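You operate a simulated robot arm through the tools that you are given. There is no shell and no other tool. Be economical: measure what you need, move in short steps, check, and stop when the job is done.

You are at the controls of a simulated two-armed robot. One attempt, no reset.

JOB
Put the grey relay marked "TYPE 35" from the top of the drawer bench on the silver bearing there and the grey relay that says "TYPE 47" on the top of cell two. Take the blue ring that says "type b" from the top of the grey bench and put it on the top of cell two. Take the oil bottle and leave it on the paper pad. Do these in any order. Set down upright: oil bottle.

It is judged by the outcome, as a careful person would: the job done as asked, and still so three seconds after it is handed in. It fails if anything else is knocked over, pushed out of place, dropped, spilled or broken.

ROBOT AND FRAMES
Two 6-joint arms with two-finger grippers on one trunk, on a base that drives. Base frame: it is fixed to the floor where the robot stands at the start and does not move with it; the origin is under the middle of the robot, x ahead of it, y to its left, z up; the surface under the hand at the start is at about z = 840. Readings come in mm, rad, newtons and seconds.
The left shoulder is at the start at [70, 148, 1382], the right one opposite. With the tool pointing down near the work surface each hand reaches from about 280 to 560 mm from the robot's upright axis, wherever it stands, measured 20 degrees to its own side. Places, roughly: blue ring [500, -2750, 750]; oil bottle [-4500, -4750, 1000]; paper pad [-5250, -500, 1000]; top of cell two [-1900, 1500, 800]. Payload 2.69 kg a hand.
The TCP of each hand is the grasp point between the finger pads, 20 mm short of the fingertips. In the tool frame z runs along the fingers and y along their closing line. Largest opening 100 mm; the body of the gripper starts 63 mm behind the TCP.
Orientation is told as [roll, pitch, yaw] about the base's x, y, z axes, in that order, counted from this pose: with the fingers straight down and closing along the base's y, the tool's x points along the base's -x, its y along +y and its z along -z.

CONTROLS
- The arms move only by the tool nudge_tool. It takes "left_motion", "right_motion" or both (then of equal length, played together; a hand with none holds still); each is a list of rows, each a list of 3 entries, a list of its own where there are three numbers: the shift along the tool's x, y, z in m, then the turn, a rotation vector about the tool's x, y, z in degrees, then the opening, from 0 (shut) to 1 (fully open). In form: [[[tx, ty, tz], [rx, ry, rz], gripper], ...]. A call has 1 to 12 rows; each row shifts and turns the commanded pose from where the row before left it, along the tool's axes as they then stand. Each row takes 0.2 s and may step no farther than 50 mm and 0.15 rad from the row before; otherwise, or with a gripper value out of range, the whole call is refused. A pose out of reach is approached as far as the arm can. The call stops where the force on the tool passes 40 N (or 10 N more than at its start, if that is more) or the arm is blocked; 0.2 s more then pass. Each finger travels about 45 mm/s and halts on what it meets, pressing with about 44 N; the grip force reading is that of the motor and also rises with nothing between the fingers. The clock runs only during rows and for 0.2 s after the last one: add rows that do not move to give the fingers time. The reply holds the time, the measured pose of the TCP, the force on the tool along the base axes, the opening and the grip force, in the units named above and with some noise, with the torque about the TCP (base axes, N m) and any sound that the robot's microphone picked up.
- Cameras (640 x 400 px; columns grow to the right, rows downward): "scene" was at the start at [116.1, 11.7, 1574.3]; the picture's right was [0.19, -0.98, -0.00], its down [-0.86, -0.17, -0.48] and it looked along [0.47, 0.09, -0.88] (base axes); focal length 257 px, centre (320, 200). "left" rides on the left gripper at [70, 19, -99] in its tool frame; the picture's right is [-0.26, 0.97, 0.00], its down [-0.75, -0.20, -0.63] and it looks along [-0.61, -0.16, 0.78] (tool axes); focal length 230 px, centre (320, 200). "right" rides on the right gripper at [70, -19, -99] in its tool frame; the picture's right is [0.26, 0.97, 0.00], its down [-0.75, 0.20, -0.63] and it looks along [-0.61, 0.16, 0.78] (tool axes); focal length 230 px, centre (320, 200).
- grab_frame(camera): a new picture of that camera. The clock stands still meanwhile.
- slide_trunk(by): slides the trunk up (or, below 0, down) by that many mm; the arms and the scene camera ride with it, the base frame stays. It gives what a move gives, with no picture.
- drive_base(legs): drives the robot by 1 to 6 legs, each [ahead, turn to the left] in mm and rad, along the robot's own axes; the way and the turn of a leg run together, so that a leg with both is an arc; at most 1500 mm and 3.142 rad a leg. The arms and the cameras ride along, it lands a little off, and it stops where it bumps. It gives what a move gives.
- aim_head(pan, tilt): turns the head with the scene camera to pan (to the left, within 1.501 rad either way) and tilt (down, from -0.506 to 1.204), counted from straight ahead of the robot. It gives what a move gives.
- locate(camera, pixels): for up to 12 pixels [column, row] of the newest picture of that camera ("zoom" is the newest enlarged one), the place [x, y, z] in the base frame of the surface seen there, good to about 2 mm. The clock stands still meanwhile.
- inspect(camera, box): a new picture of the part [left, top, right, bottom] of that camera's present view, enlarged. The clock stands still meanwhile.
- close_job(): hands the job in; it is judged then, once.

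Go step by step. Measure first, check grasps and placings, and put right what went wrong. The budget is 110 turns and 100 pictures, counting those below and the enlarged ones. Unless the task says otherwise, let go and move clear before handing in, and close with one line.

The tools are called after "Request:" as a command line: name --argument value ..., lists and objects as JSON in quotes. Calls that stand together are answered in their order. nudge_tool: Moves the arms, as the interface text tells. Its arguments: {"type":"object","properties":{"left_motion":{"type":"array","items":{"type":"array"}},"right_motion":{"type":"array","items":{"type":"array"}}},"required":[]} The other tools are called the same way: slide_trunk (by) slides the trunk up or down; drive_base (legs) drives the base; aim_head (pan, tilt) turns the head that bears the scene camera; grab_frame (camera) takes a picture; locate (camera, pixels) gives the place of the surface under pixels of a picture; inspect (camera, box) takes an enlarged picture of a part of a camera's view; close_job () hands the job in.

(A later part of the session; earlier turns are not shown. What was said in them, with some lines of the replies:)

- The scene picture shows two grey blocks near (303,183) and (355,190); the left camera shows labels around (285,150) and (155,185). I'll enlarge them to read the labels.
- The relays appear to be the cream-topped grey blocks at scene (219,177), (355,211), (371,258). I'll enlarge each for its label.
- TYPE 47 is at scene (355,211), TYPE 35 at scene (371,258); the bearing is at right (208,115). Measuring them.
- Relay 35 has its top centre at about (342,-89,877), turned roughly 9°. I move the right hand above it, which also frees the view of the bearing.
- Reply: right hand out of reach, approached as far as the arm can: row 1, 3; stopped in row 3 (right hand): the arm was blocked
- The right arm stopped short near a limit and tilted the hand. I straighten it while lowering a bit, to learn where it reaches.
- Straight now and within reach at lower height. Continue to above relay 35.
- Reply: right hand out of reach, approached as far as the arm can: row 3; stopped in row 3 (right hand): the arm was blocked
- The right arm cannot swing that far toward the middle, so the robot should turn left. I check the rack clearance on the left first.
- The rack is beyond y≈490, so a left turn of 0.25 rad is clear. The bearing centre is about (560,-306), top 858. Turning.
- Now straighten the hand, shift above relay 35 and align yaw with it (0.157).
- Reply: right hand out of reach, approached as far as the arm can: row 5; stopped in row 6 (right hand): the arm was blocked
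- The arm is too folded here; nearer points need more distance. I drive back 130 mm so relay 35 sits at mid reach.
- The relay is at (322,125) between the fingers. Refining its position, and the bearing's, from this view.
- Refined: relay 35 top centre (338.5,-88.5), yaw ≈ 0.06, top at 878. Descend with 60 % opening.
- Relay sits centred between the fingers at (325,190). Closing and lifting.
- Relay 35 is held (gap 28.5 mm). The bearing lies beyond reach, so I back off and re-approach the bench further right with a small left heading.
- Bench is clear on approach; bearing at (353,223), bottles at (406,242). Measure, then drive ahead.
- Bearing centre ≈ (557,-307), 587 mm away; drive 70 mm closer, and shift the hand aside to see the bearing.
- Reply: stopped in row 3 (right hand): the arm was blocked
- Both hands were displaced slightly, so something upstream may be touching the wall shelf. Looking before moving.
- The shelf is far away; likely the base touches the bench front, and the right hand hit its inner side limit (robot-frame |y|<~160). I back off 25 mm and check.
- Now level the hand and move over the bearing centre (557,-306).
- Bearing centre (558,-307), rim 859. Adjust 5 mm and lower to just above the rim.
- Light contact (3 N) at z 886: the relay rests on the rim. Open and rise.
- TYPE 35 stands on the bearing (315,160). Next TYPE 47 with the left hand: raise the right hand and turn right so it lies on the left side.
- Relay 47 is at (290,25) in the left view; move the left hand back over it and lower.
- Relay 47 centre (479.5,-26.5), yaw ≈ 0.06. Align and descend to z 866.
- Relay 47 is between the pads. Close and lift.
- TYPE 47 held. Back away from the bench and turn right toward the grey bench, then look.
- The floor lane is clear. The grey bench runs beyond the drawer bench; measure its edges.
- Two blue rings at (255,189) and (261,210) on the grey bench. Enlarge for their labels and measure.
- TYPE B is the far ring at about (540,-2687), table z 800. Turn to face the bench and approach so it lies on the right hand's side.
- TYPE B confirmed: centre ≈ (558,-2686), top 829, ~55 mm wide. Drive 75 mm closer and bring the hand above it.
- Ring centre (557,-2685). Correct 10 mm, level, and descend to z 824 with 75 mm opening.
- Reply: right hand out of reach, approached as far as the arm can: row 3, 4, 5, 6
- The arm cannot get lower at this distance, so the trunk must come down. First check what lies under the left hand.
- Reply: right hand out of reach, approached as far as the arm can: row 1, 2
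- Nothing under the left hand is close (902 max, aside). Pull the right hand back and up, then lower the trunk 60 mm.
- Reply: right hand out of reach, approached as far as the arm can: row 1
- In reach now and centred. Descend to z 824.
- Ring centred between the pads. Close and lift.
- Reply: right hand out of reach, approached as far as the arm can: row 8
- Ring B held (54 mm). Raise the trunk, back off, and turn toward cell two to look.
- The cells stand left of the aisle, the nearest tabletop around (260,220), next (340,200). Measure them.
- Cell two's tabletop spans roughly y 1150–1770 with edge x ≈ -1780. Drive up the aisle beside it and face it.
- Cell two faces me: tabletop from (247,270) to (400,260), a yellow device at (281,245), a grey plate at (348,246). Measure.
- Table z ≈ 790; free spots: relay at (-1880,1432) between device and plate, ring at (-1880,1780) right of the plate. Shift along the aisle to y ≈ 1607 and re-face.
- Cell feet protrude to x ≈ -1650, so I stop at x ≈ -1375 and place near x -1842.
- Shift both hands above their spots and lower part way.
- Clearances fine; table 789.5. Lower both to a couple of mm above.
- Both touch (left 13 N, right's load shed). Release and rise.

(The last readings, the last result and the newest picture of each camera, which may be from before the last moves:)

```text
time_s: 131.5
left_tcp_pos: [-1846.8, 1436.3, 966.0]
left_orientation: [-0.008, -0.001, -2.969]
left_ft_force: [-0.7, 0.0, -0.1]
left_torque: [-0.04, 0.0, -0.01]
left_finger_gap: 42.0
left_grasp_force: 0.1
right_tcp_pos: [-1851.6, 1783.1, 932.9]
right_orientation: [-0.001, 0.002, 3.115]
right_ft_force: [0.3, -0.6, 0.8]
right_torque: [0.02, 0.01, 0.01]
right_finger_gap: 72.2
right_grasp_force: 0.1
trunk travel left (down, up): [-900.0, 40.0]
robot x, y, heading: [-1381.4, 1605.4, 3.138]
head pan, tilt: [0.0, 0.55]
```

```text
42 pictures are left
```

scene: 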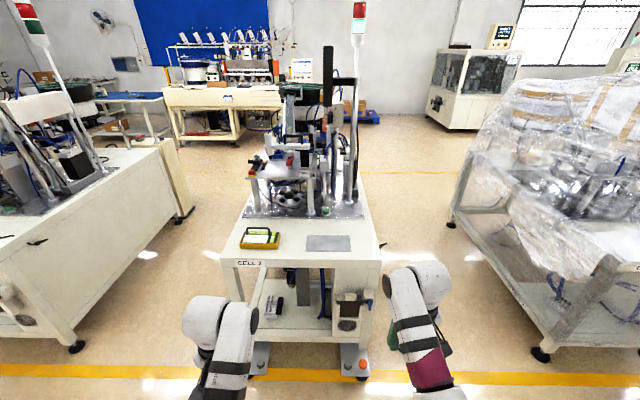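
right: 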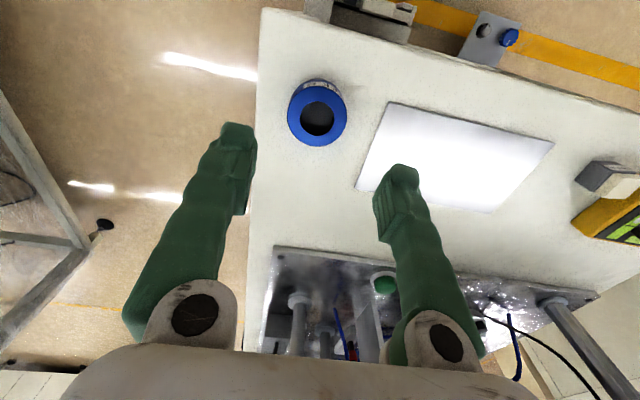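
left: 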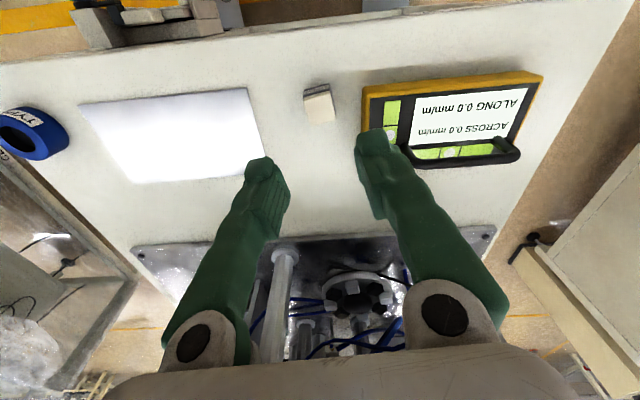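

Relay 47 and ring B stand on cell two. Back off, raise the trunk, and drive down the aisle toward the stores for the oil bottle.

Request:
slide_trunk --by 40

Request:
drive_base --legs '[[-480, 0], [0, 1.574], [1500, 0], [1500, 0], [700, 0]]'

Request:
aim_head --pan -0.7 --tilt 0.2

Request:
grab_frame --camera "scene"

```text
time_s: 132.3
left_tcp_pos: [-1846.5, 1437.0, 1006.0]
left_orientation: [-0.007, -0.003, -2.967]
left_ft_force: [0.7, 0.3, -0.2]
left_torque: [-0.01, 0.02, -0.02]
left_finger_gap: 41.9
left_grasp_force: 0.1
right_tcp_pos: [-1852.8, 1783.3, 973.2]
right_orientation: [0.002, 0.002, 3.113]
right_ft_force: [0.4, -0.1, 0.6]
right_torque: [0.02, 0.0, -0.03]
right_finger_gap: 72.0
right_grasp_force: 0.0
trunk travel left (down, up): [-940.0, 0.0]
robot x, y, heading: [-1385.7, 1604.8, 3.142]
head pan, tilt: [0.0, 0.55]
```

```text
time_s: 156.4
left_tcp_pos: [-571.2, -2526.8, 1004.8]
left_orientation: [-0.009, -0.001, -1.346]
left_ft_force: [0.2, 0.2, -0.1]
left_torque: [-0.01, 0.0, 0.01]
left_finger_gap: 42.0
left_grasp_force: 0.0
right_tcp_pos: [-916.0, -2552.9, 973.1]
right_orientation: [-0.001, -0.001, -1.547]
right_ft_force: [0.1, 0.0, -0.6]
right_torque: [0.0, -0.03, -0.01]
right_finger_gap: 72.2
right_grasp_force: 0.0
trunk travel left (down, up): [-940.0, 0.0]
robot x, y, heading: [-760.7, -2073.8, -1.518]
head pan, tilt: [0.0, 0.55]
```

```text
time_s: 157.5
left_tcp_pos: [-570.0, -2528.8, 1005.8]
left_orientation: [-0.005, -0.001, -1.347]
left_ft_force: [0.3, 0.0, 0.6]
left_torque: [-0.02, -0.02, 0.01]
left_finger_gap: 42.0
left_grasp_force: 0.1
right_tcp_pos: [-916.4, -2552.4, 972.8]
right_orientation: [-0.001, 0.003, -1.545]
right_ft_force: [0.3, -0.7, 0.9]
right_torque: [-0.01, 0.02, -0.01]
right_finger_gap: 71.8
right_grasp_force: 0.0
trunk travel left (down, up): [-940.0, 0.0]
robot x, y, heading: [-765.7, -2074.7, -1.52]
head pan, tilt: [-0.7, 0.201]
```

```text
41 pictures are left
```

scene: 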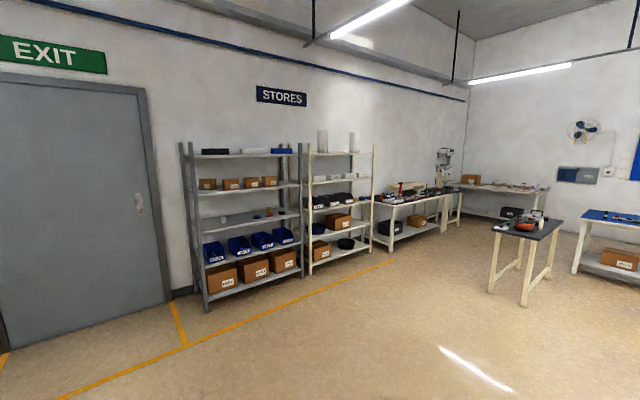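

Request:
locate --camera "scene" --pixels '[[400, 205], [440, 195], [375, 200], [500, 190], [525, 230], [495, 230], [560, 222], [585, 210], [320, 200], [525, 300], [630, 215]]'

Request:
inspect --camera "scene" --box '[360, 140, 600, 290]'

```text
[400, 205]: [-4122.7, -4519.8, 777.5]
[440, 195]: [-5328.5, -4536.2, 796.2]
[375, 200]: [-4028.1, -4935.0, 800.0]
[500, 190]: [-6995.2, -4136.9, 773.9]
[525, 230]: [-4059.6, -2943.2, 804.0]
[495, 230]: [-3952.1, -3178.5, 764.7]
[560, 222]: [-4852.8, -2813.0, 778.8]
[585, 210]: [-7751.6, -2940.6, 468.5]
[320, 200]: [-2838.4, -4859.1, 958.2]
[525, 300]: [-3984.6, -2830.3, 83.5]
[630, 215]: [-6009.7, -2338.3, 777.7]
```

```text
2.67 times, centred on (480, 215) of scene
```

zoom: 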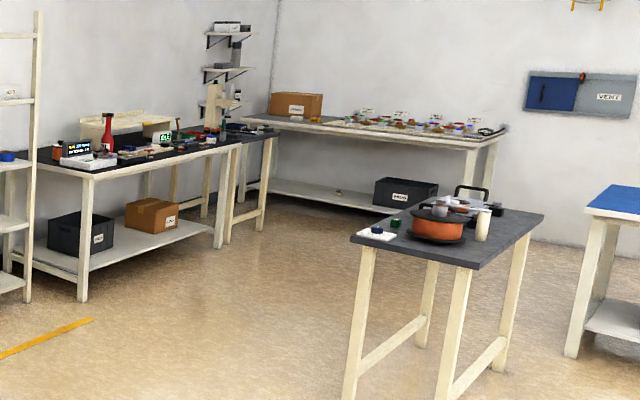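

The bottle (red) stands on the dark bench behind (400,200), front edge y ≈ -4520. Drive diagonally, then west along y ≈ -3850.

Request:
drive_base --legs '[[0, -0.99], [1500, 0], [1500, 0], [0, -0.63], [1000, 0]]'

Request:
aim_head --pan 1.2 --tilt 0.5

Request:
grab_frame --camera "scene"

```text
time_s: 180.9
left_tcp_pos: [-4633.6, -4023.7, 1006.6]
left_orientation: [-0.006, -0.001, -2.965]
left_ft_force: [-0.2, 0.1, -0.6]
left_torque: [0.02, -0.02, 0.0]
left_finger_gap: 42.0
left_grasp_force: 0.0
right_tcp_pos: [-4640.1, -3678.6, 973.1]
right_orientation: [0.0, 0.0, 3.115]
right_ft_force: [-0.1, 0.3, -0.3]
right_torque: [0.04, 0.02, 0.02]
right_finger_gap: 72.0
right_grasp_force: 0.1
trunk travel left (down, up): [-940.0, 0.0]
robot x, y, heading: [-4170.8, -3856.2, -3.142]
head pan, tilt: [-0.7, 0.201]
```

```text
time_s: 182.8
left_tcp_pos: [-4633.7, -4023.1, 1006.6]
left_orientation: [-0.008, -0.001, -2.966]
left_ft_force: [-0.3, 0.1, 0.9]
left_torque: [0.01, 0.0, -0.01]
left_finger_gap: 42.1
left_grasp_force: 0.0
right_tcp_pos: [-4640.6, -3677.0, 972.3]
right_orientation: [0.001, 0.001, 3.116]
right_ft_force: [0.2, 0.3, -0.9]
right_torque: [0.03, 0.01, -0.02]
right_finger_gap: 71.9
right_grasp_force: 0.1
trunk travel left (down, up): [-940.0, 0.0]
robot x, y, heading: [-4168.1, -3849.6, -3.142]
head pan, tilt: [1.201, 0.499]
```

```text
39 pictures are left
```

scene: 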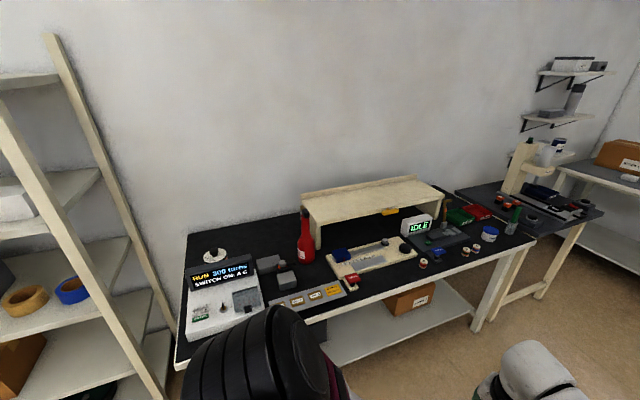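

Red bottle at (305,237). Measure it and its neighbours.

Request:
inspect --camera "scene" --box '[250, 190, 378, 310]'

Request:
locate --camera "scene" --pixels '[[305, 255], [298, 250], [314, 250], [305, 211], [304, 230], [345, 190], [318, 225], [283, 282], [268, 262], [320, 293], [340, 265], [180, 365]]'

```text
3.33 times, centred on (314, 250) of scene
```

zoom: 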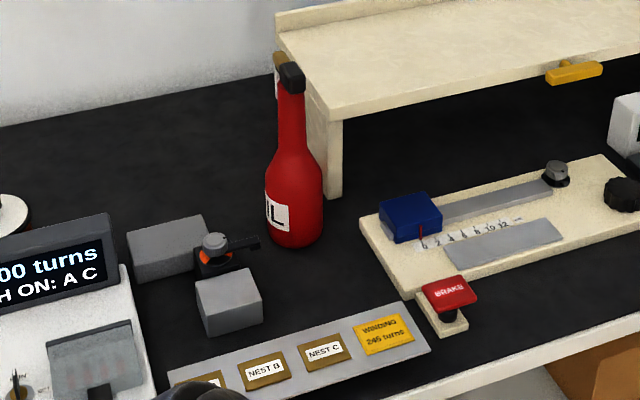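

```text
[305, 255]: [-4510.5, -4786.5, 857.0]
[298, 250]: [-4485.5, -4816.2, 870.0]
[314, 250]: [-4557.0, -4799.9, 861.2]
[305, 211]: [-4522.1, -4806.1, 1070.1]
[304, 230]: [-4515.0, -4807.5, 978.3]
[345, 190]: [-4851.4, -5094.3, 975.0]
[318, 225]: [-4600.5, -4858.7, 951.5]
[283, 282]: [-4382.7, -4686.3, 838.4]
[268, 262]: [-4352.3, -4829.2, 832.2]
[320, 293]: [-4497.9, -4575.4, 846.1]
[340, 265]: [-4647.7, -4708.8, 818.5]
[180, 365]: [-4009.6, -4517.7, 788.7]
```

Bottle: centre ≈ (-4520,-4812), base 800, top ≈ 1075, neck around z 1000. I'll grip the neck with the right hand tilted forward; first try the tilt here in the open.

Request:
nudge_tool --right_motion '[[[0, 0, 0], [0, -8, 0], 0.8], [[0, 0, 0], [0, -8, 0], 0.8], [[0, 0, 0], [0, -8, 0], 0.8], [[0, 0, 0], [0, -8, 0], 0.8], [[0, 0, 0], [0, -8, 0], 0.8], [[0, 0, 0], [0, -8, 0], 0.8], [[0, 0, 0], [0, -8, 0], 0.8], [[0, 0, 0], [0, 0, 0], 0.8]]'

Request:
locate --camera "scene" --pixels '[[215, 262], [245, 300], [200, 310], [188, 270], [315, 190], [312, 215], [300, 298], [270, 285]]'

```text
time_s: 184.2
left_tcp_pos: [-4633.3, -4022.8, 1005.7]
left_orientation: [-0.006, -0.003, -2.965]
left_ft_force: [-0.5, -0.2, 0.5]
left_torque: [-0.02, -0.07, -0.04]
left_finger_gap: 41.7
left_grasp_force: 0.2
right_tcp_pos: [-4644.7, -3618.6, 977.2]
right_orientation: [-0.215, -0.814, -3.004]
right_ft_force: [-0.8, -0.1, 0.4]
right_torque: [0.02, 0.01, 0.01]
right_finger_gap: 80.0
right_grasp_force: 0.0
trunk travel left (down, up): [-940.0, 0.0]
robot x, y, heading: [-4170.4, -3855.1, -3.141]
head pan, tilt: [1.201, 0.499]
stopped in row 7 (right hand): the arm was blocked; the commanded pose is now the measured one
```

```text
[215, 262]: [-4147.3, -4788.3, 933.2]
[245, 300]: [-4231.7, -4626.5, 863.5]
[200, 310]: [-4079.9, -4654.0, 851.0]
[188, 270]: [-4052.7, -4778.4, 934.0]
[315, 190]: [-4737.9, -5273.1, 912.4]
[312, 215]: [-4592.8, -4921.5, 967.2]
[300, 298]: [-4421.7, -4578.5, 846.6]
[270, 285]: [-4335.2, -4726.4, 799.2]
```

Tilt of ~47° works a bit further out; remove the residual roll.

Request:
nudge_tool --right_motion '[[[0, 0, 0], [-4.1, 0, 0], 0.8], [[0, 0, 0], [-4.1, 0, 0], 0.8], [[0, 0, 0], [-4.1, 0, 0], 0.8], [[0, 0, 0], [0, 0, 0], 0.8]]'

```text
time_s: 185.2
left_tcp_pos: [-4632.5, -4022.7, 1005.6]
left_orientation: [-0.006, -0.001, -2.966]
left_ft_force: [-0.1, -0.9, -0.3]
left_torque: [0.03, -0.02, 0.01]
left_finger_gap: 42.1
left_grasp_force: 0.1
right_tcp_pos: [-4646.1, -3621.5, 977.4]
right_orientation: [0.002, -0.814, -3.002]
right_ft_force: [-0.5, -0.4, -0.2]
right_torque: [-0.02, -0.01, 0.0]
right_finger_gap: 79.9
right_grasp_force: 0.1
trunk travel left (down, up): [-940.0, 0.0]
robot x, y, heading: [-4169.0, -3851.5, -3.137]
head pan, tilt: [1.201, 0.499]
```

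Now test the lifting room: raise 110 mm.

Request:
nudge_tool --right_motion '[[[-0.0267, 0, -0.0252], [0, 0, 0], 0.8], [[-0.0267, 0, -0.0252], [0, 0, 0], 0.8], [[-0.0267, 0, -0.0252], [0, 0, 0], 0.8], [[0, 0, 0], [0, 0, 0], 0.8]]'

```text
time_s: 186.2
left_tcp_pos: [-4633.4, -4023.9, 1006.1]
left_orientation: [-0.008, 0.0, -2.965]
left_ft_force: [0.0, -0.9, 0.5]
left_torque: [-0.02, -0.01, 0.0]
left_finger_gap: 42.0
left_grasp_force: 0.1
right_tcp_pos: [-4646.2, -3622.2, 1087.8]
right_orientation: [0.002, -0.815, -3.003]
right_ft_force: [-0.8, 0.3, 0.1]
right_torque: [0.03, 0.0, 0.0]
right_finger_gap: 80.2
right_grasp_force: 0.0
trunk travel left (down, up): [-940.0, 0.0]
robot x, y, heading: [-4173.6, -3853.3, -3.144]
head pan, tilt: [1.201, 0.499]
```

Lifting room confirmed (z 1088). Drive to x ≈ -4289, face the bench, stop short.

Request:
drive_base --legs '[[118, 0], [0, 1.571], [300, 0]]'

Request:
aim_head --pan -0.35 --tilt 0.7

Request:
grab_frame --camera "scene"

Request:
grab_frame --camera "right"

```text
time_s: 192.9
left_tcp_pos: [-4126.2, -4616.4, 1006.5]
left_orientation: [-0.008, -0.005, -1.408]
left_ft_force: [-0.1, 0.6, 0.4]
left_torque: [-0.02, -0.01, 0.0]
left_finger_gap: 42.0
left_grasp_force: 0.1
right_tcp_pos: [-4527.9, -4623.2, 1086.8]
right_orientation: [0.001, -0.816, -1.448]
right_ft_force: [-0.3, 0.5, -0.3]
right_torque: [-0.03, -0.02, 0.0]
right_finger_gap: 80.3
right_grasp_force: 0.1
trunk travel left (down, up): [-940.0, 0.0]
robot x, y, heading: [-4287.6, -4148.9, -1.581]
head pan, tilt: [1.201, 0.499]
```

```text
time_s: 194.5
left_tcp_pos: [-4126.5, -4617.1, 1005.2]
left_orientation: [-0.006, -0.002, -1.407]
left_ft_force: [-0.4, -0.3, 0.5]
left_torque: [-0.01, 0.01, 0.04]
left_finger_gap: 42.0
left_grasp_force: 0.1
right_tcp_pos: [-4527.9, -4626.4, 1087.9]
right_orientation: [0.001, -0.815, -1.447]
right_ft_force: [0.0, -0.7, 0.9]
right_torque: [-0.01, -0.01, -0.01]
right_finger_gap: 80.1
right_grasp_force: 0.1
trunk travel left (down, up): [-940.0, 0.0]
robot x, y, heading: [-4290.5, -4152.8, -1.589]
head pan, tilt: [-0.351, 0.7]
```

```text
37 pictures are left
```

scene: 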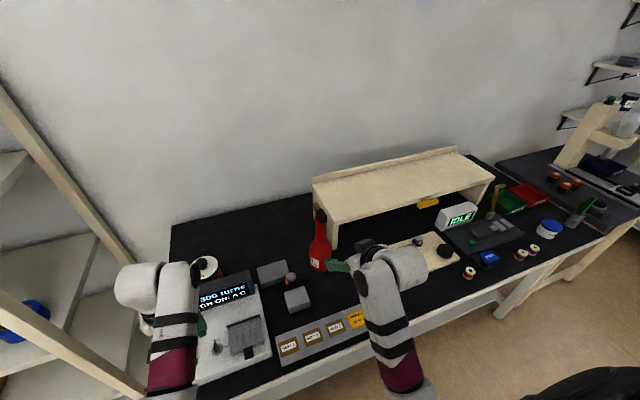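

```text
36 pictures are left
```

right: 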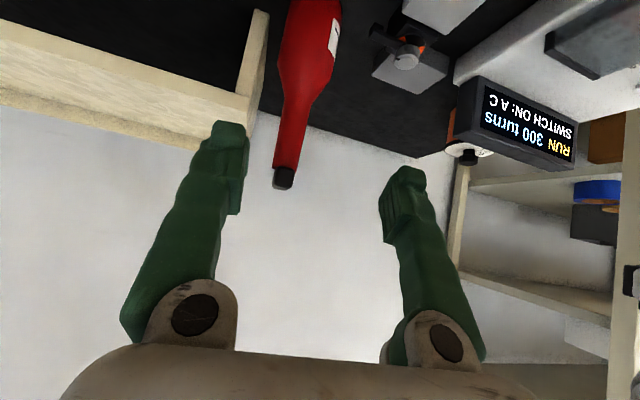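

Request:
locate --camera "right" --pixels '[[275, 160], [300, 162], [287, 150], [283, 180], [281, 120], [311, 120], [296, 110], [290, 172], [310, 60]]'

Request:
locate --camera "scene" --pixels '[[320, 215], [319, 230], [318, 258], [320, 211]]'

```text
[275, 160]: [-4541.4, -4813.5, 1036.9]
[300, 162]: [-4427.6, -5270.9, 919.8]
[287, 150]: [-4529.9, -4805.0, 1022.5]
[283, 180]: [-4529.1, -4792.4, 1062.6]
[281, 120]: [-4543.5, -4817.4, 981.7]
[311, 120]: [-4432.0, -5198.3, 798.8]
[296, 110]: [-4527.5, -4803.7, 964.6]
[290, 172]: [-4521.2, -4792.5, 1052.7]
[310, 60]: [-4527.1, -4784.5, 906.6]
```

```text
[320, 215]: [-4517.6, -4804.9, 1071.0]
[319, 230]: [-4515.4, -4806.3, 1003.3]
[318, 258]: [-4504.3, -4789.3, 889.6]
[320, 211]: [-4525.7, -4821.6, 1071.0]
```

Neck axis ≈ (-4528,-4818); the hand is already aligned in x. Lower to z ≈ 1005 and drive 118 mm ahead.

Request:
nudge_tool --right_motion '[[[0.02, 0, 0.0188], [0, 0, 0], 0.8], [[0.02, 0, 0.0188], [0, 0, 0], 0.8], [[0.02, 0, 0.0188], [0, 0, 0], 0.8], [[0, 0, 0], [0, 0, 0], 0.8]]'

Request:
drive_base --legs '[[118, 0.012]]'

Request:
grab_frame --camera "right"

```text
time_s: 195.5
left_tcp_pos: [-4125.4, -4618.9, 1005.2]
left_orientation: [-0.007, -0.001, -1.408]
left_ft_force: [0.0, 0.1, -0.5]
left_torque: [-0.01, -0.02, 0.0]
left_finger_gap: 42.1
left_grasp_force: 0.1
right_tcp_pos: [-4527.2, -4627.5, 1005.7]
right_orientation: [0.002, -0.815, -1.448]
right_ft_force: [0.3, 0.4, -0.1]
right_torque: [0.0, 0.02, 0.0]
right_finger_gap: 80.0
right_grasp_force: 0.0
trunk travel left (down, up): [-940.0, 0.0]
robot x, y, heading: [-4287.6, -4154.8, -1.59]
head pan, tilt: [-0.351, 0.7]
```

```text
time_s: 196.7
left_tcp_pos: [-4120.2, -4722.9, 1010.2]
left_orientation: [-0.008, -0.013, -1.396]
left_ft_force: [0.6, -0.1, -1.0]
left_torque: [-0.09, 0.0, -0.02]
left_finger_gap: 41.9
left_grasp_force: 0.1
right_tcp_pos: [-4522.3, -4737.2, 1011.1]
right_orientation: [0.001, -0.828, -1.432]
right_ft_force: [0.6, 0.5, 0.1]
right_torque: [-0.01, -0.02, 0.01]
right_finger_gap: 80.1
right_grasp_force: 0.0
trunk travel left (down, up): [-940.0, 0.0]
robot x, y, heading: [-4294.2, -4271.7, -1.574]
head pan, tilt: [-0.351, 0.7]
```

```text
35 pictures are left
```

right: 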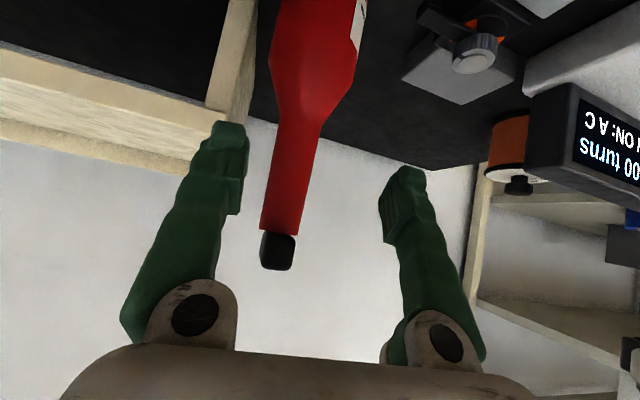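

Hand is 80 mm short and needs ~18 mm sideways. Back off 10 mm from the bench, shift sideways and advance most of the way.

Request:
drive_base --legs '[[-10, 0]]'

Request:
nudge_tool --right_motion '[[[0, -0.0185, 0], [0, 0, 0], 0.8], [[-0.0188, 0, 0.0231], [0, 0, 0], 0.8], [[-0.0188, 0, 0.0231], [0, 0, 0], 0.8], [[0, 0, 0], [0, 0, 0], 0.8]]'

Request:
grab_frame --camera "right"

```text
time_s: 197.5
left_tcp_pos: [-4121.5, -4722.2, 1006.0]
left_orientation: [-0.006, -0.002, -1.396]
left_ft_force: [0.3, -0.6, 0.3]
left_torque: [0.02, 0.02, 0.04]
left_finger_gap: 42.1
left_grasp_force: 0.1
right_tcp_pos: [-4522.5, -4737.5, 1006.1]
right_orientation: [0.003, -0.816, -1.436]
right_ft_force: [-0.1, 0.0, 0.4]
right_torque: [-0.01, 0.01, 0.01]
right_finger_gap: 80.2
right_grasp_force: 0.2
trunk travel left (down, up): [-940.0, 0.0]
robot x, y, heading: [-4293.5, -4257.6, -1.568]
head pan, tilt: [-0.351, 0.7]
```

```text
time_s: 198.5
left_tcp_pos: [-4122.1, -4721.3, 1006.1]
left_orientation: [-0.007, -0.004, -1.396]
left_ft_force: [-0.2, 0.3, -0.1]
left_torque: [-0.02, -0.01, 0.0]
left_finger_gap: 41.7
left_grasp_force: 0.1
right_tcp_pos: [-4533.1, -4798.6, 1000.1]
right_orientation: [0.0, -0.816, -1.434]
right_ft_force: [1.0, -0.3, 0.4]
right_torque: [-0.01, 0.01, -0.02]
right_finger_gap: 79.7
right_grasp_force: 0.1
trunk travel left (down, up): [-940.0, 0.0]
robot x, y, heading: [-4290.3, -4259.2, -1.571]
head pan, tilt: [-0.351, 0.7]
```

```text
34 pictures are left
```

right: 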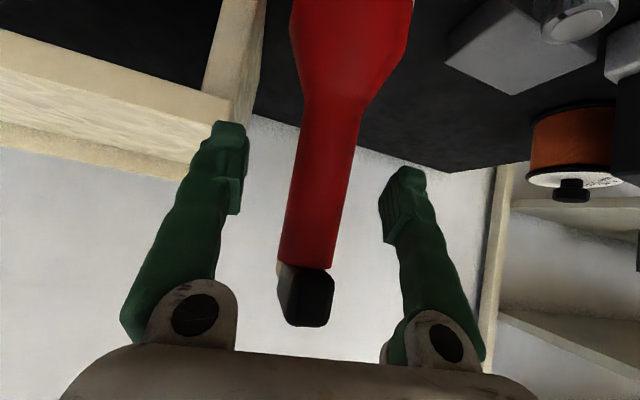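

Neck between the fingers; advance 19 mm more and close.

Request:
nudge_tool --right_motion '[[[-0.013, 0.0024, 0.0138], [0, 0, 0], 0.8], [[0, 0, 0], [0, 0, 0], 0.8], [[0, 0, 0], [0, 0, 0], 0], [[0, 0, 0], [0, 0, 0], 0], [[0, 0, 0], [0, 0, 0], 0], [[0, 0, 0], [0, 0, 0], 0], [[0, 0, 0], [0, 0, 0], 0]]'

Request:
grab_frame --camera "right"

```text
time_s: 200.1
left_tcp_pos: [-4120.8, -4723.9, 1005.3]
left_orientation: [-0.008, -0.001, -1.392]
left_ft_force: [-0.3, -0.2, -0.1]
left_torque: [-0.01, 0.01, 0.03]
left_finger_gap: 41.9
left_grasp_force: 0.1
right_tcp_pos: [-4528.2, -4817.6, 1001.1]
right_orientation: [0.001, -0.815, -1.434]
right_ft_force: [0.8, -1.4, -0.7]
right_torque: [-0.2, 0.02, 0.01]
right_finger_gap: 35.1
right_grasp_force: 44.3
trunk travel left (down, up): [-940.0, 0.0]
robot x, y, heading: [-4287.1, -4259.8, -1.57]
head pan, tilt: [-0.351, 0.7]
```

```text
33 pictures are left
```

right: 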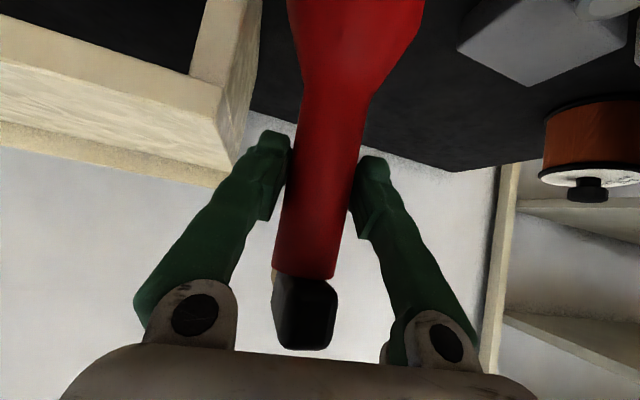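

Gripped (35 mm). Lift 90 mm.

Request:
nudge_tool --right_motion '[[[-0.011, 0, -0.0103], [0, 0, 0], 0], [[-0.0182, 0, -0.0171], [0, 0, 0], 0], [[-0.0182, 0, -0.0171], [0, 0, 0], 0], [[-0.0182, 0, -0.0171], [0, 0, 0], 0], [[0, 0, 0], [0, 0, 0], 0]]'

Request:
grab_frame --camera "scene"

Request:
grab_frame --camera "right"

```text
time_s: 201.3
left_tcp_pos: [-4121.2, -4722.8, 1005.0]
left_orientation: [-0.006, -0.002, -1.396]
left_ft_force: [-0.2, 0.6, -0.6]
left_torque: [0.01, -0.03, 0.02]
left_finger_gap: 41.8
left_grasp_force: 0.0
right_tcp_pos: [-4528.1, -4817.9, 1092.5]
right_orientation: [0.003, -0.814, -1.435]
right_ft_force: [0.8, 0.0, -4.4]
right_torque: [0.05, -0.04, 0.01]
right_finger_gap: 35.2
right_grasp_force: 43.9
trunk travel left (down, up): [-940.0, 0.0]
robot x, y, heading: [-4287.3, -4259.1, -1.565]
head pan, tilt: [-0.351, 0.7]
```

```text
32 pictures are left
```

scene: 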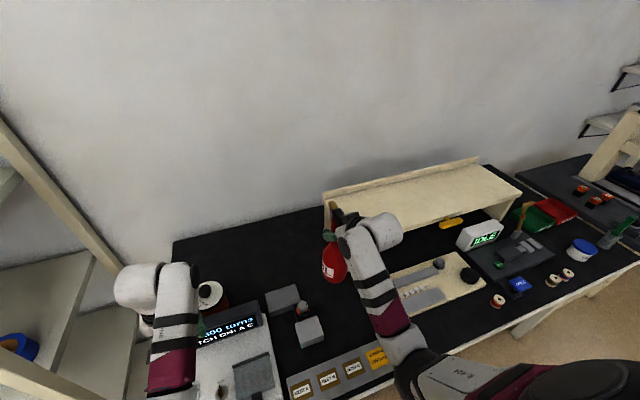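

```text
31 pictures are left
```

right: 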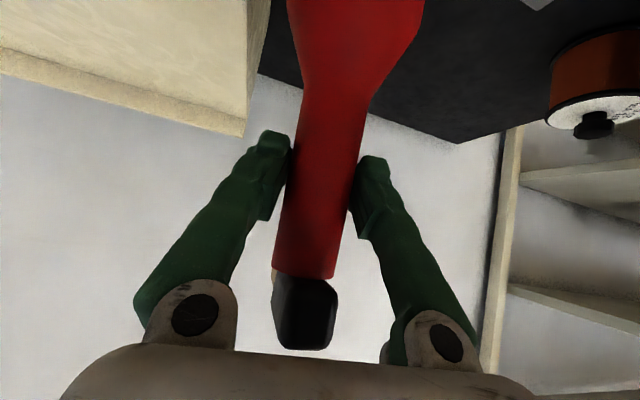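

Bottle lifted upright (bottom ≈ 891). Back out and head round the dark table northward, then look for the paper pad.

Request:
drive_base --legs '[[-420, 0], [0, 1.565], [1000, 0], [0, 1.571], [1400, 0]]'

Request:
aim_head --pan 0.75 --tilt 0.3

Request:
grab_frame --camera "scene"

```text
time_s: 222.8
left_tcp_pos: [-3437.0, -1983.2, 1006.0]
left_orientation: [-0.007, -0.004, 1.73]
left_ft_force: [-0.1, -0.2, 0.5]
left_torque: [0.03, 0.03, 0.0]
left_finger_gap: 42.0
left_grasp_force: 0.1
right_tcp_pos: [-3028.5, -1895.2, 1091.9]
right_orientation: [0.002, -0.815, 1.691]
right_ft_force: [0.5, -0.6, -4.4]
right_torque: [-0.05, 0.03, -0.02]
right_finger_gap: 34.7
right_grasp_force: 44.3
trunk travel left (down, up): [-940.0, 0.0]
robot x, y, heading: [-3274.2, -2449.4, 1.551]
head pan, tilt: [-0.351, 0.7]
```

```text
time_s: 224.2
left_tcp_pos: [-3437.1, -1981.9, 1006.2]
left_orientation: [-0.007, -0.001, 1.731]
left_ft_force: [-0.7, -0.1, -0.4]
left_torque: [0.01, 0.01, -0.02]
left_finger_gap: 41.9
left_grasp_force: 0.1
right_tcp_pos: [-3027.5, -1894.5, 1091.7]
right_orientation: [0.002, -0.816, 1.69]
right_ft_force: [-0.3, 0.0, -4.2]
right_torque: [0.02, 0.0, -0.02]
right_finger_gap: 35.1
right_grasp_force: 44.4
trunk travel left (down, up): [-940.0, 0.0]
robot x, y, heading: [-3276.9, -2448.6, 1.552]
head pan, tilt: [0.75, 0.3]
```

```text
30 pictures are left
```

scene: 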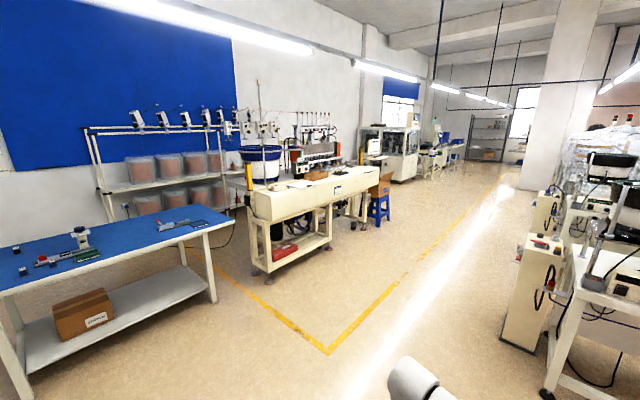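

The cream bench at (310,190) should hold the pad. Enlarge and measure.

Request:
inspect --camera "scene" --box '[230, 130, 406, 260]'

Request:
locate --camera "scene" --pixels '[[255, 200], [370, 172], [300, 183], [290, 187], [335, 205], [265, 185], [320, 175], [295, 150], [330, 350], [380, 190], [205, 235], [250, 270]]'

```text
3.08 times, centred on (318, 195) of scene
```

zoom: 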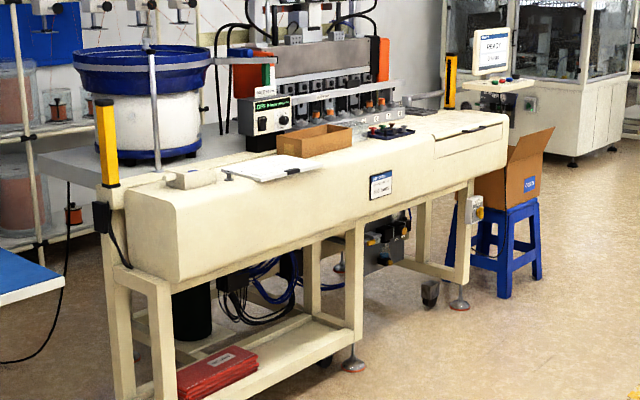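

```text
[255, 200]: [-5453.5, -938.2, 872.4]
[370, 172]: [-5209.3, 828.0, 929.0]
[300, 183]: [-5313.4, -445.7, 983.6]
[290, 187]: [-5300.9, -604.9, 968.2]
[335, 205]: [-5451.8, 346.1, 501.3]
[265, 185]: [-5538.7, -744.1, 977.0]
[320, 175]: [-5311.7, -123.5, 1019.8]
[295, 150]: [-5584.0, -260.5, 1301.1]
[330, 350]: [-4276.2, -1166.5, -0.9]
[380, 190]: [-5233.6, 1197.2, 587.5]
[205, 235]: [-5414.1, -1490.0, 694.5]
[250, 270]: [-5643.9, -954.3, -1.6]
```

The pad lies at ≈ (-5310,-450), top ≈ 984, so the bottle must be held near TCP z 1190. Test raising the right hand here by 135 mm.

Request:
nudge_tool --right_motion '[[[-0.0245, 0, -0.0231], [0, 0, 0], 0], [[-0.0245, 0, -0.0231], [0, 0, 0], 0], [[-0.0245, 0, -0.0231], [0, 0, 0], 0], [[-0.0245, 0, -0.0231], [0, 0, 0], 0], [[0, 0, 0], [0, 0, 0], 0]]'

Request:
locate --camera "zoom" --pixels '[[225, 165], [275, 182], [315, 165], [265, 165], [255, 158], [240, 172], [290, 170], [310, 140], [180, 180], [380, 130], [340, 160], [300, 190]]'

```text
time_s: 225.4
left_tcp_pos: [-3436.0, -1982.2, 1004.1]
left_orientation: [-0.006, -0.002, 1.73]
left_ft_force: [-1.3, -0.5, -0.3]
left_torque: [0.02, -0.01, 0.0]
left_finger_gap: 42.0
left_grasp_force: 0.0
right_tcp_pos: [-3028.9, -1894.2, 1227.2]
right_orientation: [0.001, -0.814, 1.689]
right_ft_force: [-0.5, 0.2, -4.1]
right_torque: [-0.03, 0.01, -0.01]
right_finger_gap: 35.0
right_grasp_force: 43.5
trunk travel left (down, up): [-940.0, 0.0]
robot x, y, heading: [-3272.4, -2447.0, 1.553]
head pan, tilt: [0.75, 0.3]
```

```text
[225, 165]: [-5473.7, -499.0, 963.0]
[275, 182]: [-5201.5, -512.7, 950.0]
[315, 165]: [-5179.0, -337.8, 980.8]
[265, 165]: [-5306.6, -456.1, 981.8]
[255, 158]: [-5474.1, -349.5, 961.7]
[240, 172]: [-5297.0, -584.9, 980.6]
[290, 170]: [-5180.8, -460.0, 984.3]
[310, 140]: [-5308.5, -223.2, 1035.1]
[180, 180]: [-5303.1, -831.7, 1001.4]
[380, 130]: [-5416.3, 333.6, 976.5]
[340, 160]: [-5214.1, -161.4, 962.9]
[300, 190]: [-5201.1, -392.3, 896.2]
```

Reach is fine. Pad centre ≈ (-5265,-460), top ≈ 982; a box at (-5308,-223) is close by, so I'll approach along heading π+0.4 with the bottle directly ahead.

Request:
drive_base --legs '[[0, 0.418], [1500, 0], [869, 0], [0, 1.571], [200, 0]]'

Request:
aim_head --pan -0.4 --tilt 0.45

Request:
grab_frame --camera "scene"

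```text
time_s: 243.2
left_tcp_pos: [-4769.1, -717.1, 1006.6]
left_orientation: [-0.007, -0.008, -2.531]
left_ft_force: [0.2, 0.4, 0.3]
left_torque: [-0.04, 0.03, 0.01]
left_finger_gap: 41.8
left_grasp_force: 0.1
right_tcp_pos: [-5027.2, -388.8, 1230.3]
right_orientation: [0.0, -0.82, -2.571]
right_ft_force: [0.3, 1.0, -2.9]
right_torque: [0.02, -0.02, -0.01]
right_finger_gap: 34.9
right_grasp_force: 44.3
trunk travel left (down, up): [-940.0, 0.0]
robot x, y, heading: [-4424.3, -369.6, -2.7]
head pan, tilt: [0.75, 0.3]
```

```text
time_s: 244.6
left_tcp_pos: [-4773.5, -718.7, 1004.8]
left_orientation: [-0.007, -0.003, -2.53]
left_ft_force: [0.2, 0.1, -0.3]
left_torque: [0.0, 0.01, 0.02]
left_finger_gap: 42.1
left_grasp_force: 0.0
right_tcp_pos: [-5031.2, -392.0, 1226.5]
right_orientation: [0.003, -0.815, -2.57]
right_ft_force: [0.5, -0.5, -4.1]
right_torque: [0.01, -0.04, -0.02]
right_finger_gap: 34.9
right_grasp_force: 44.1
trunk travel left (down, up): [-940.0, 0.0]
robot x, y, heading: [-4426.0, -368.7, -2.706]
head pan, tilt: [-0.4, 0.45]
```

```text
28 pictures are left
```

scene: 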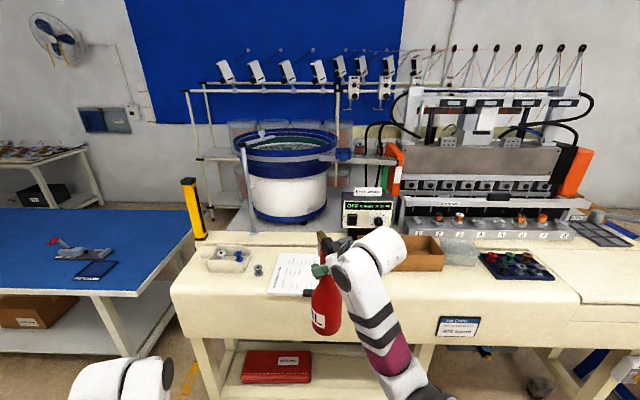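

Pad visible at (293,272) behind the bottle. Measure.

Request:
inspect --camera "scene" --box '[190, 230, 350, 330]'

Request:
locate --camera "scene" --pixels '[[283, 255], [271, 292], [285, 275], [308, 294], [312, 258], [300, 265], [300, 285], [258, 270], [318, 285], [330, 255], [430, 255], [245, 285]]'

```text
4.00 times, centred on (270, 280) of scene
```

zoom: 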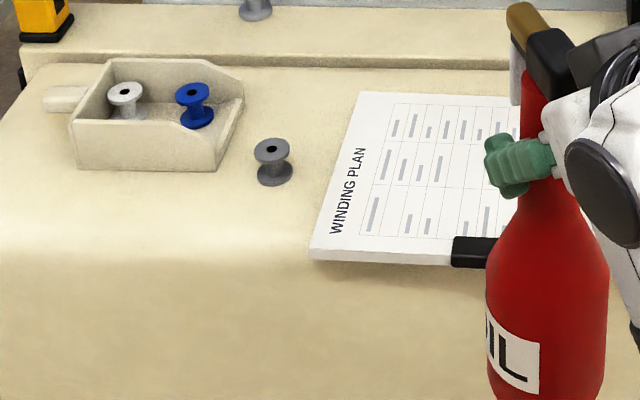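

```text
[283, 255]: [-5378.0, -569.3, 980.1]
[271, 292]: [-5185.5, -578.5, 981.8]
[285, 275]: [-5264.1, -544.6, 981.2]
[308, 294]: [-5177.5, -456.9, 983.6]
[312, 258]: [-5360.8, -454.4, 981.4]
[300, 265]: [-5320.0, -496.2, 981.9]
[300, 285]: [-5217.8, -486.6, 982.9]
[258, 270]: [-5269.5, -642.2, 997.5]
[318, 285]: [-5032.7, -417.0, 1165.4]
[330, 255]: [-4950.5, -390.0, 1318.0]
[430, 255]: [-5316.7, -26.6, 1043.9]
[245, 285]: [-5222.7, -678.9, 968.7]
```

Pad spans x -5180…-5380, y -580…-340, top 982. Drive 250 mm, bringing the bottle to about (-5257,-496).

Request:
drive_base --legs '[[250, 0]]'

Request:
grab_frame --camera "scene"

Request:
grab_frame --camera "right"

```text
time_s: 246.3
left_tcp_pos: [-4988.6, -817.6, 1007.3]
left_orientation: [-0.008, -0.005, -2.534]
left_ft_force: [0.6, 0.1, 0.5]
left_torque: [0.01, 0.07, -0.04]
left_finger_gap: 41.8
left_grasp_force: 0.1
right_tcp_pos: [-5243.8, -487.1, 1229.3]
right_orientation: [0.001, -0.819, -2.573]
right_ft_force: [1.5, 0.5, -3.7]
right_torque: [0.02, -0.04, -0.01]
right_finger_gap: 35.0
right_grasp_force: 44.0
trunk travel left (down, up): [-940.0, 0.0]
robot x, y, heading: [-4645.1, -473.2, -2.709]
head pan, tilt: [-0.4, 0.45]
```

```text
26 pictures are left
```

scene: 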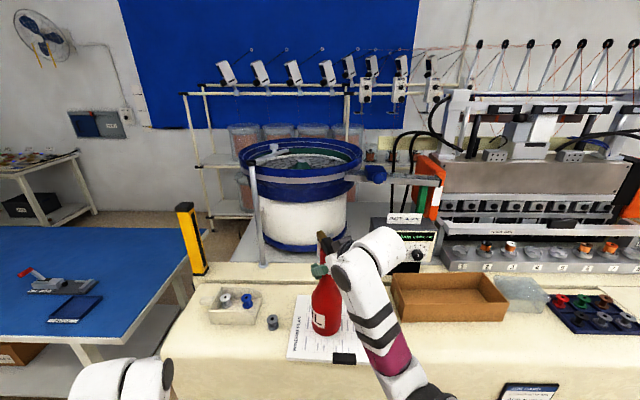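

```text
25 pictures are left
```

right: 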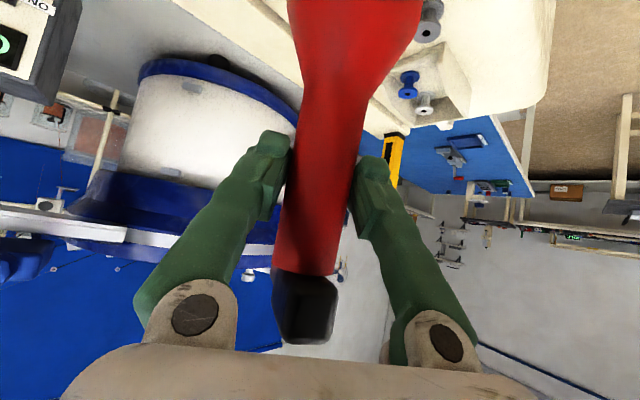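

Request:
locate --camera "scene" --pixels '[[335, 353], [352, 353], [343, 362], [300, 350], [325, 345], [293, 330], [362, 345]]'

Request:
inspect --camera "scene" --box '[270, 280, 382, 370]'

```text
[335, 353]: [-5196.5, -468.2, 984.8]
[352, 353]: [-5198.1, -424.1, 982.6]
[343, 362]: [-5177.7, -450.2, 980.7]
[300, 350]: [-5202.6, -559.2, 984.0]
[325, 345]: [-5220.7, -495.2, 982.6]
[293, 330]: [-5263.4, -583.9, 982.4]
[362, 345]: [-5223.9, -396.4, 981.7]
```

```text
4.44 times, centred on (326, 325) of scene
```

zoom: 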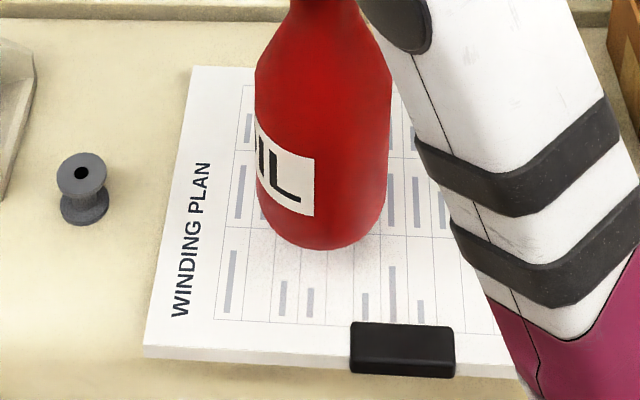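

Clip ends at x ≈ -5198; shift bottle ~22 mm further in and lower to just above the pad.

Request:
nudge_tool --right_motion '[[[-0.0127, -0.012, 0.0134], [0, 0, 0], 0], [[0, 0, 0], [0, 0, 0], 0], [[0.0145, 0, 0.0137], [0, 0, 0], 0], [[0.0102, 0, 0.0096], [0, 0, 0], 0], [[0, 0, 0], [0, 0, 0], 0], [[0, 0, 0], [0, 0, 0], 0]]'

```text
time_s: 247.7
left_tcp_pos: [-4992.1, -817.1, 1006.6]
left_orientation: [-0.006, -0.003, -2.534]
left_ft_force: [0.3, -0.5, 1.0]
left_torque: [-0.01, -0.01, -0.02]
left_finger_gap: 42.1
left_grasp_force: 0.0
right_tcp_pos: [-5269.6, -489.6, 1192.4]
right_orientation: [0.001, -0.816, -2.575]
right_ft_force: [0.1, 0.8, -4.1]
right_torque: [0.01, 0.0, 0.03]
right_finger_gap: 34.9
right_grasp_force: 44.2
trunk travel left (down, up): [-940.0, 0.0]
robot x, y, heading: [-4637.5, -468.4, -2.713]
head pan, tilt: [-0.4, 0.45]
```

Request:
nudge_tool --right_motion '[[[0.0015, 0, 0.0014], [0, 0, 0], 0], [[0.0015, 0, 0.0014], [0, 0, 0], 0], [[0.0011, 0, 0.001], [0, 0, 0], 0], [[0.0007, 0, 0.0007], [0, 0, 0], 0], [[0, 0, 0], [0, 0, 0], 0]]'

```text
time_s: 248.9
left_tcp_pos: [-4990.9, -818.1, 1005.0]
left_orientation: [-0.007, -0.003, -2.534]
left_ft_force: [-0.7, -0.5, 0.1]
left_torque: [0.0, 0.03, 0.01]
left_finger_gap: 41.9
left_grasp_force: 0.1
right_tcp_pos: [-5270.1, -490.1, 1185.6]
right_orientation: [0.001, -0.812, -2.576]
right_ft_force: [-0.4, 0.1, -3.2]
right_torque: [0.03, 0.0, 0.0]
right_finger_gap: 34.8
right_grasp_force: 43.8
trunk travel left (down, up): [-940.0, 0.0]
robot x, y, heading: [-4642.0, -472.8, -2.706]
head pan, tilt: [-0.4, 0.45]
```

Request:
nudge_tool --right_motion '[[[0.0007, 0, 0.0007], [0, 0, 0], 0], [[0.0007, 0, 0.0007], [0, 0, 0], 0], [[0, 0, 0], [0, 0, 0], 0]]'

Request:
inspect --camera "scene" --box '[270, 280, 382, 370]'

```text
time_s: 249.7
left_tcp_pos: [-4992.2, -818.7, 1005.8]
left_orientation: [-0.007, -0.002, -2.536]
left_ft_force: [-0.4, -0.1, -0.3]
left_torque: [0.0, -0.04, 0.0]
left_finger_gap: 42.0
left_grasp_force: 0.1
right_tcp_pos: [-5271.3, -489.0, 1184.2]
right_orientation: [0.004, -0.815, -2.574]
right_ft_force: [-1.0, 0.2, -3.6]
right_torque: [0.03, -0.03, -0.02]
right_finger_gap: 35.2
right_grasp_force: 44.5
trunk travel left (down, up): [-940.0, 0.0]
robot x, y, heading: [-4641.4, -471.8, -2.713]
head pan, tilt: [-0.4, 0.45]
```

```text
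4.44 times, centred on (326, 325) of scene
```

zoom: 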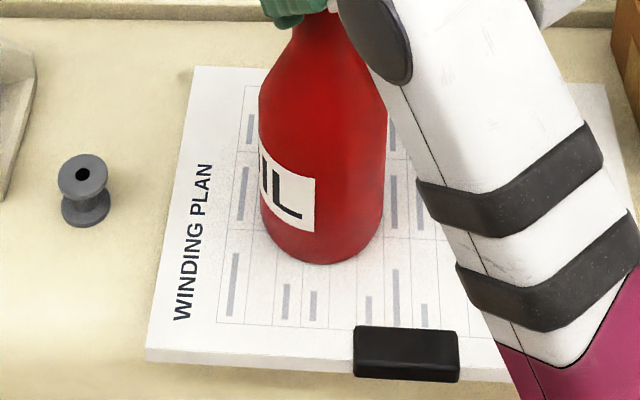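

Still carrying the weight (-3.6 N); keep lowering in 0.7 mm steps until the load shifts.

Request:
nudge_tool --right_motion '[[[0.0006, 0, 0.0005], [0, 0, 0], 0], [[0.0006, 0, 0.0005], [0, 0, 0], 0], [[0.0003, 0, 0.0003], [0, 0, 0], 0], [[0, 0, 0], [0, 0, 0], 0]]'

```text
time_s: 250.7
left_tcp_pos: [-4990.9, -818.6, 1006.7]
left_orientation: [-0.007, -0.003, -2.535]
left_ft_force: [-0.8, -0.2, -0.3]
left_torque: [-0.03, -0.02, 0.0]
left_finger_gap: 42.2
left_grasp_force: 0.1
right_tcp_pos: [-5269.8, -488.7, 1183.6]
right_orientation: [0.0, -0.816, -2.572]
right_ft_force: [-0.5, -0.6, 2.4]
right_torque: [0.1, 0.39, 0.02]
right_finger_gap: 34.8
right_grasp_force: 43.9
trunk travel left (down, up): [-940.0, 0.0]
robot x, y, heading: [-4639.8, -474.8, -2.709]
head pan, tilt: [-0.4, 0.45]
```

Contact made (+2.4 N). Open and withdraw straight back along the fingers.

Request:
nudge_tool --right_motion '[[[0, 0, 0], [0, 0, 0], 0.5], [[0, 0, 0], [0, 0, 0], 0.85], [[0, 0, 0], [0, 0, 0], 0.85], [[0, 0, 0], [0, 0, 0], 0.85], [[0, 0, -0.02], [0, 0, 0], 0.85], [[0, 0, -0.03], [0, 0, 0], 0.85], [[0, 0, -0.03], [0, 0, 0], 0.85], [[0, 0, -0.03], [0, 0, 0], 0.85]]'

Request:
grab_frame --camera "right"

Request:
grab_frame --camera "scene"

```text
time_s: 252.5
left_tcp_pos: [-4991.5, -816.9, 1005.4]
left_orientation: [-0.007, -0.003, -2.534]
left_ft_force: [0.1, 0.6, 0.1]
left_torque: [0.01, 0.03, 0.03]
left_finger_gap: 41.8
left_grasp_force: 0.2
right_tcp_pos: [-5202.1, -442.9, 1258.6]
right_orientation: [0.002, -0.817, -2.577]
right_ft_force: [0.5, 0.2, -0.8]
right_torque: [0.0, -0.02, 0.03]
right_finger_gap: 85.2
right_grasp_force: 0.1
trunk travel left (down, up): [-940.0, 0.0]
robot x, y, heading: [-4641.3, -469.7, -2.71]
head pan, tilt: [-0.4, 0.45]
```

```text
22 pictures are left
```

right: 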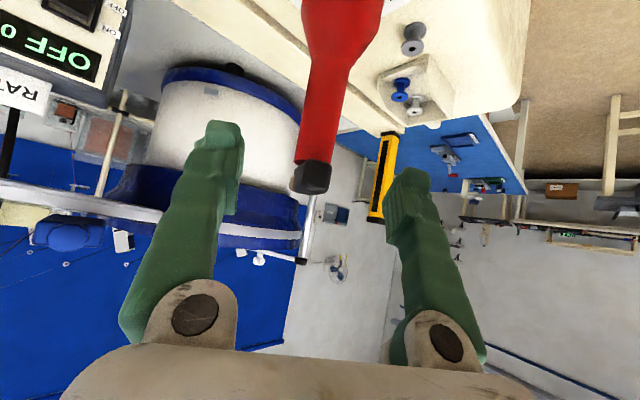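

```text
21 pictures are left
```

scene: 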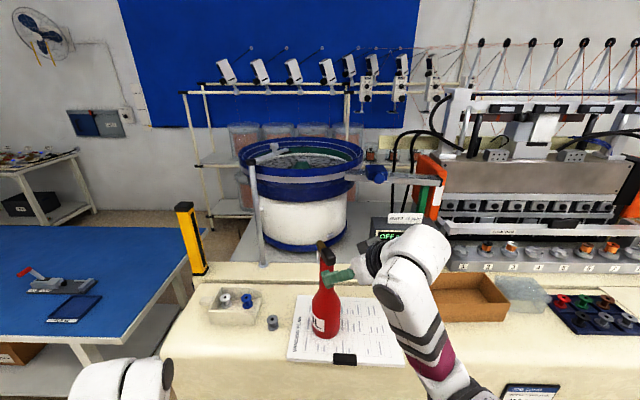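

Bottle stands upright on the pad at (326,300). Back the robot away and take a last look.

Request:
drive_base --legs '[[-300, 0]]'

Request:
grab_frame --camera "scene"

```text
time_s: 254.6
left_tcp_pos: [-4716.0, -690.2, 1004.7]
left_orientation: [-0.008, 0.0, -2.537]
left_ft_force: [-0.4, 0.1, 0.5]
left_torque: [0.0, 0.0, -0.01]
left_finger_gap: 42.0
left_grasp_force: 0.1
right_tcp_pos: [-4926.2, -317.2, 1256.8]
right_orientation: [0.004, -0.814, -2.577]
right_ft_force: [-0.2, 0.3, 0.0]
right_torque: [-0.02, 0.02, 0.01]
right_finger_gap: 85.1
right_grasp_force: 0.1
trunk travel left (down, up): [-940.0, 0.0]
robot x, y, heading: [-4363.2, -343.4, -2.718]
head pan, tilt: [-0.4, 0.45]
```

```text
20 pictures are left
```

scene: 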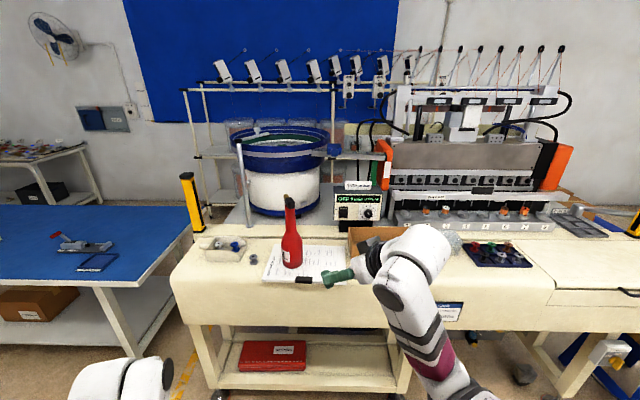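

The bottle stands upright on the pad at (291,245), both hands are empty and clear, and the relays and ring were seen in place after I let go of them. Handing in.

Request:
close_job

```text
The job is handed in.
```

The job is handed in: TYPE 35 is on the silver bearing, TYPE 47 and the type B ring are on top of cell two, and the oil bottle stands upright on the paper pad.
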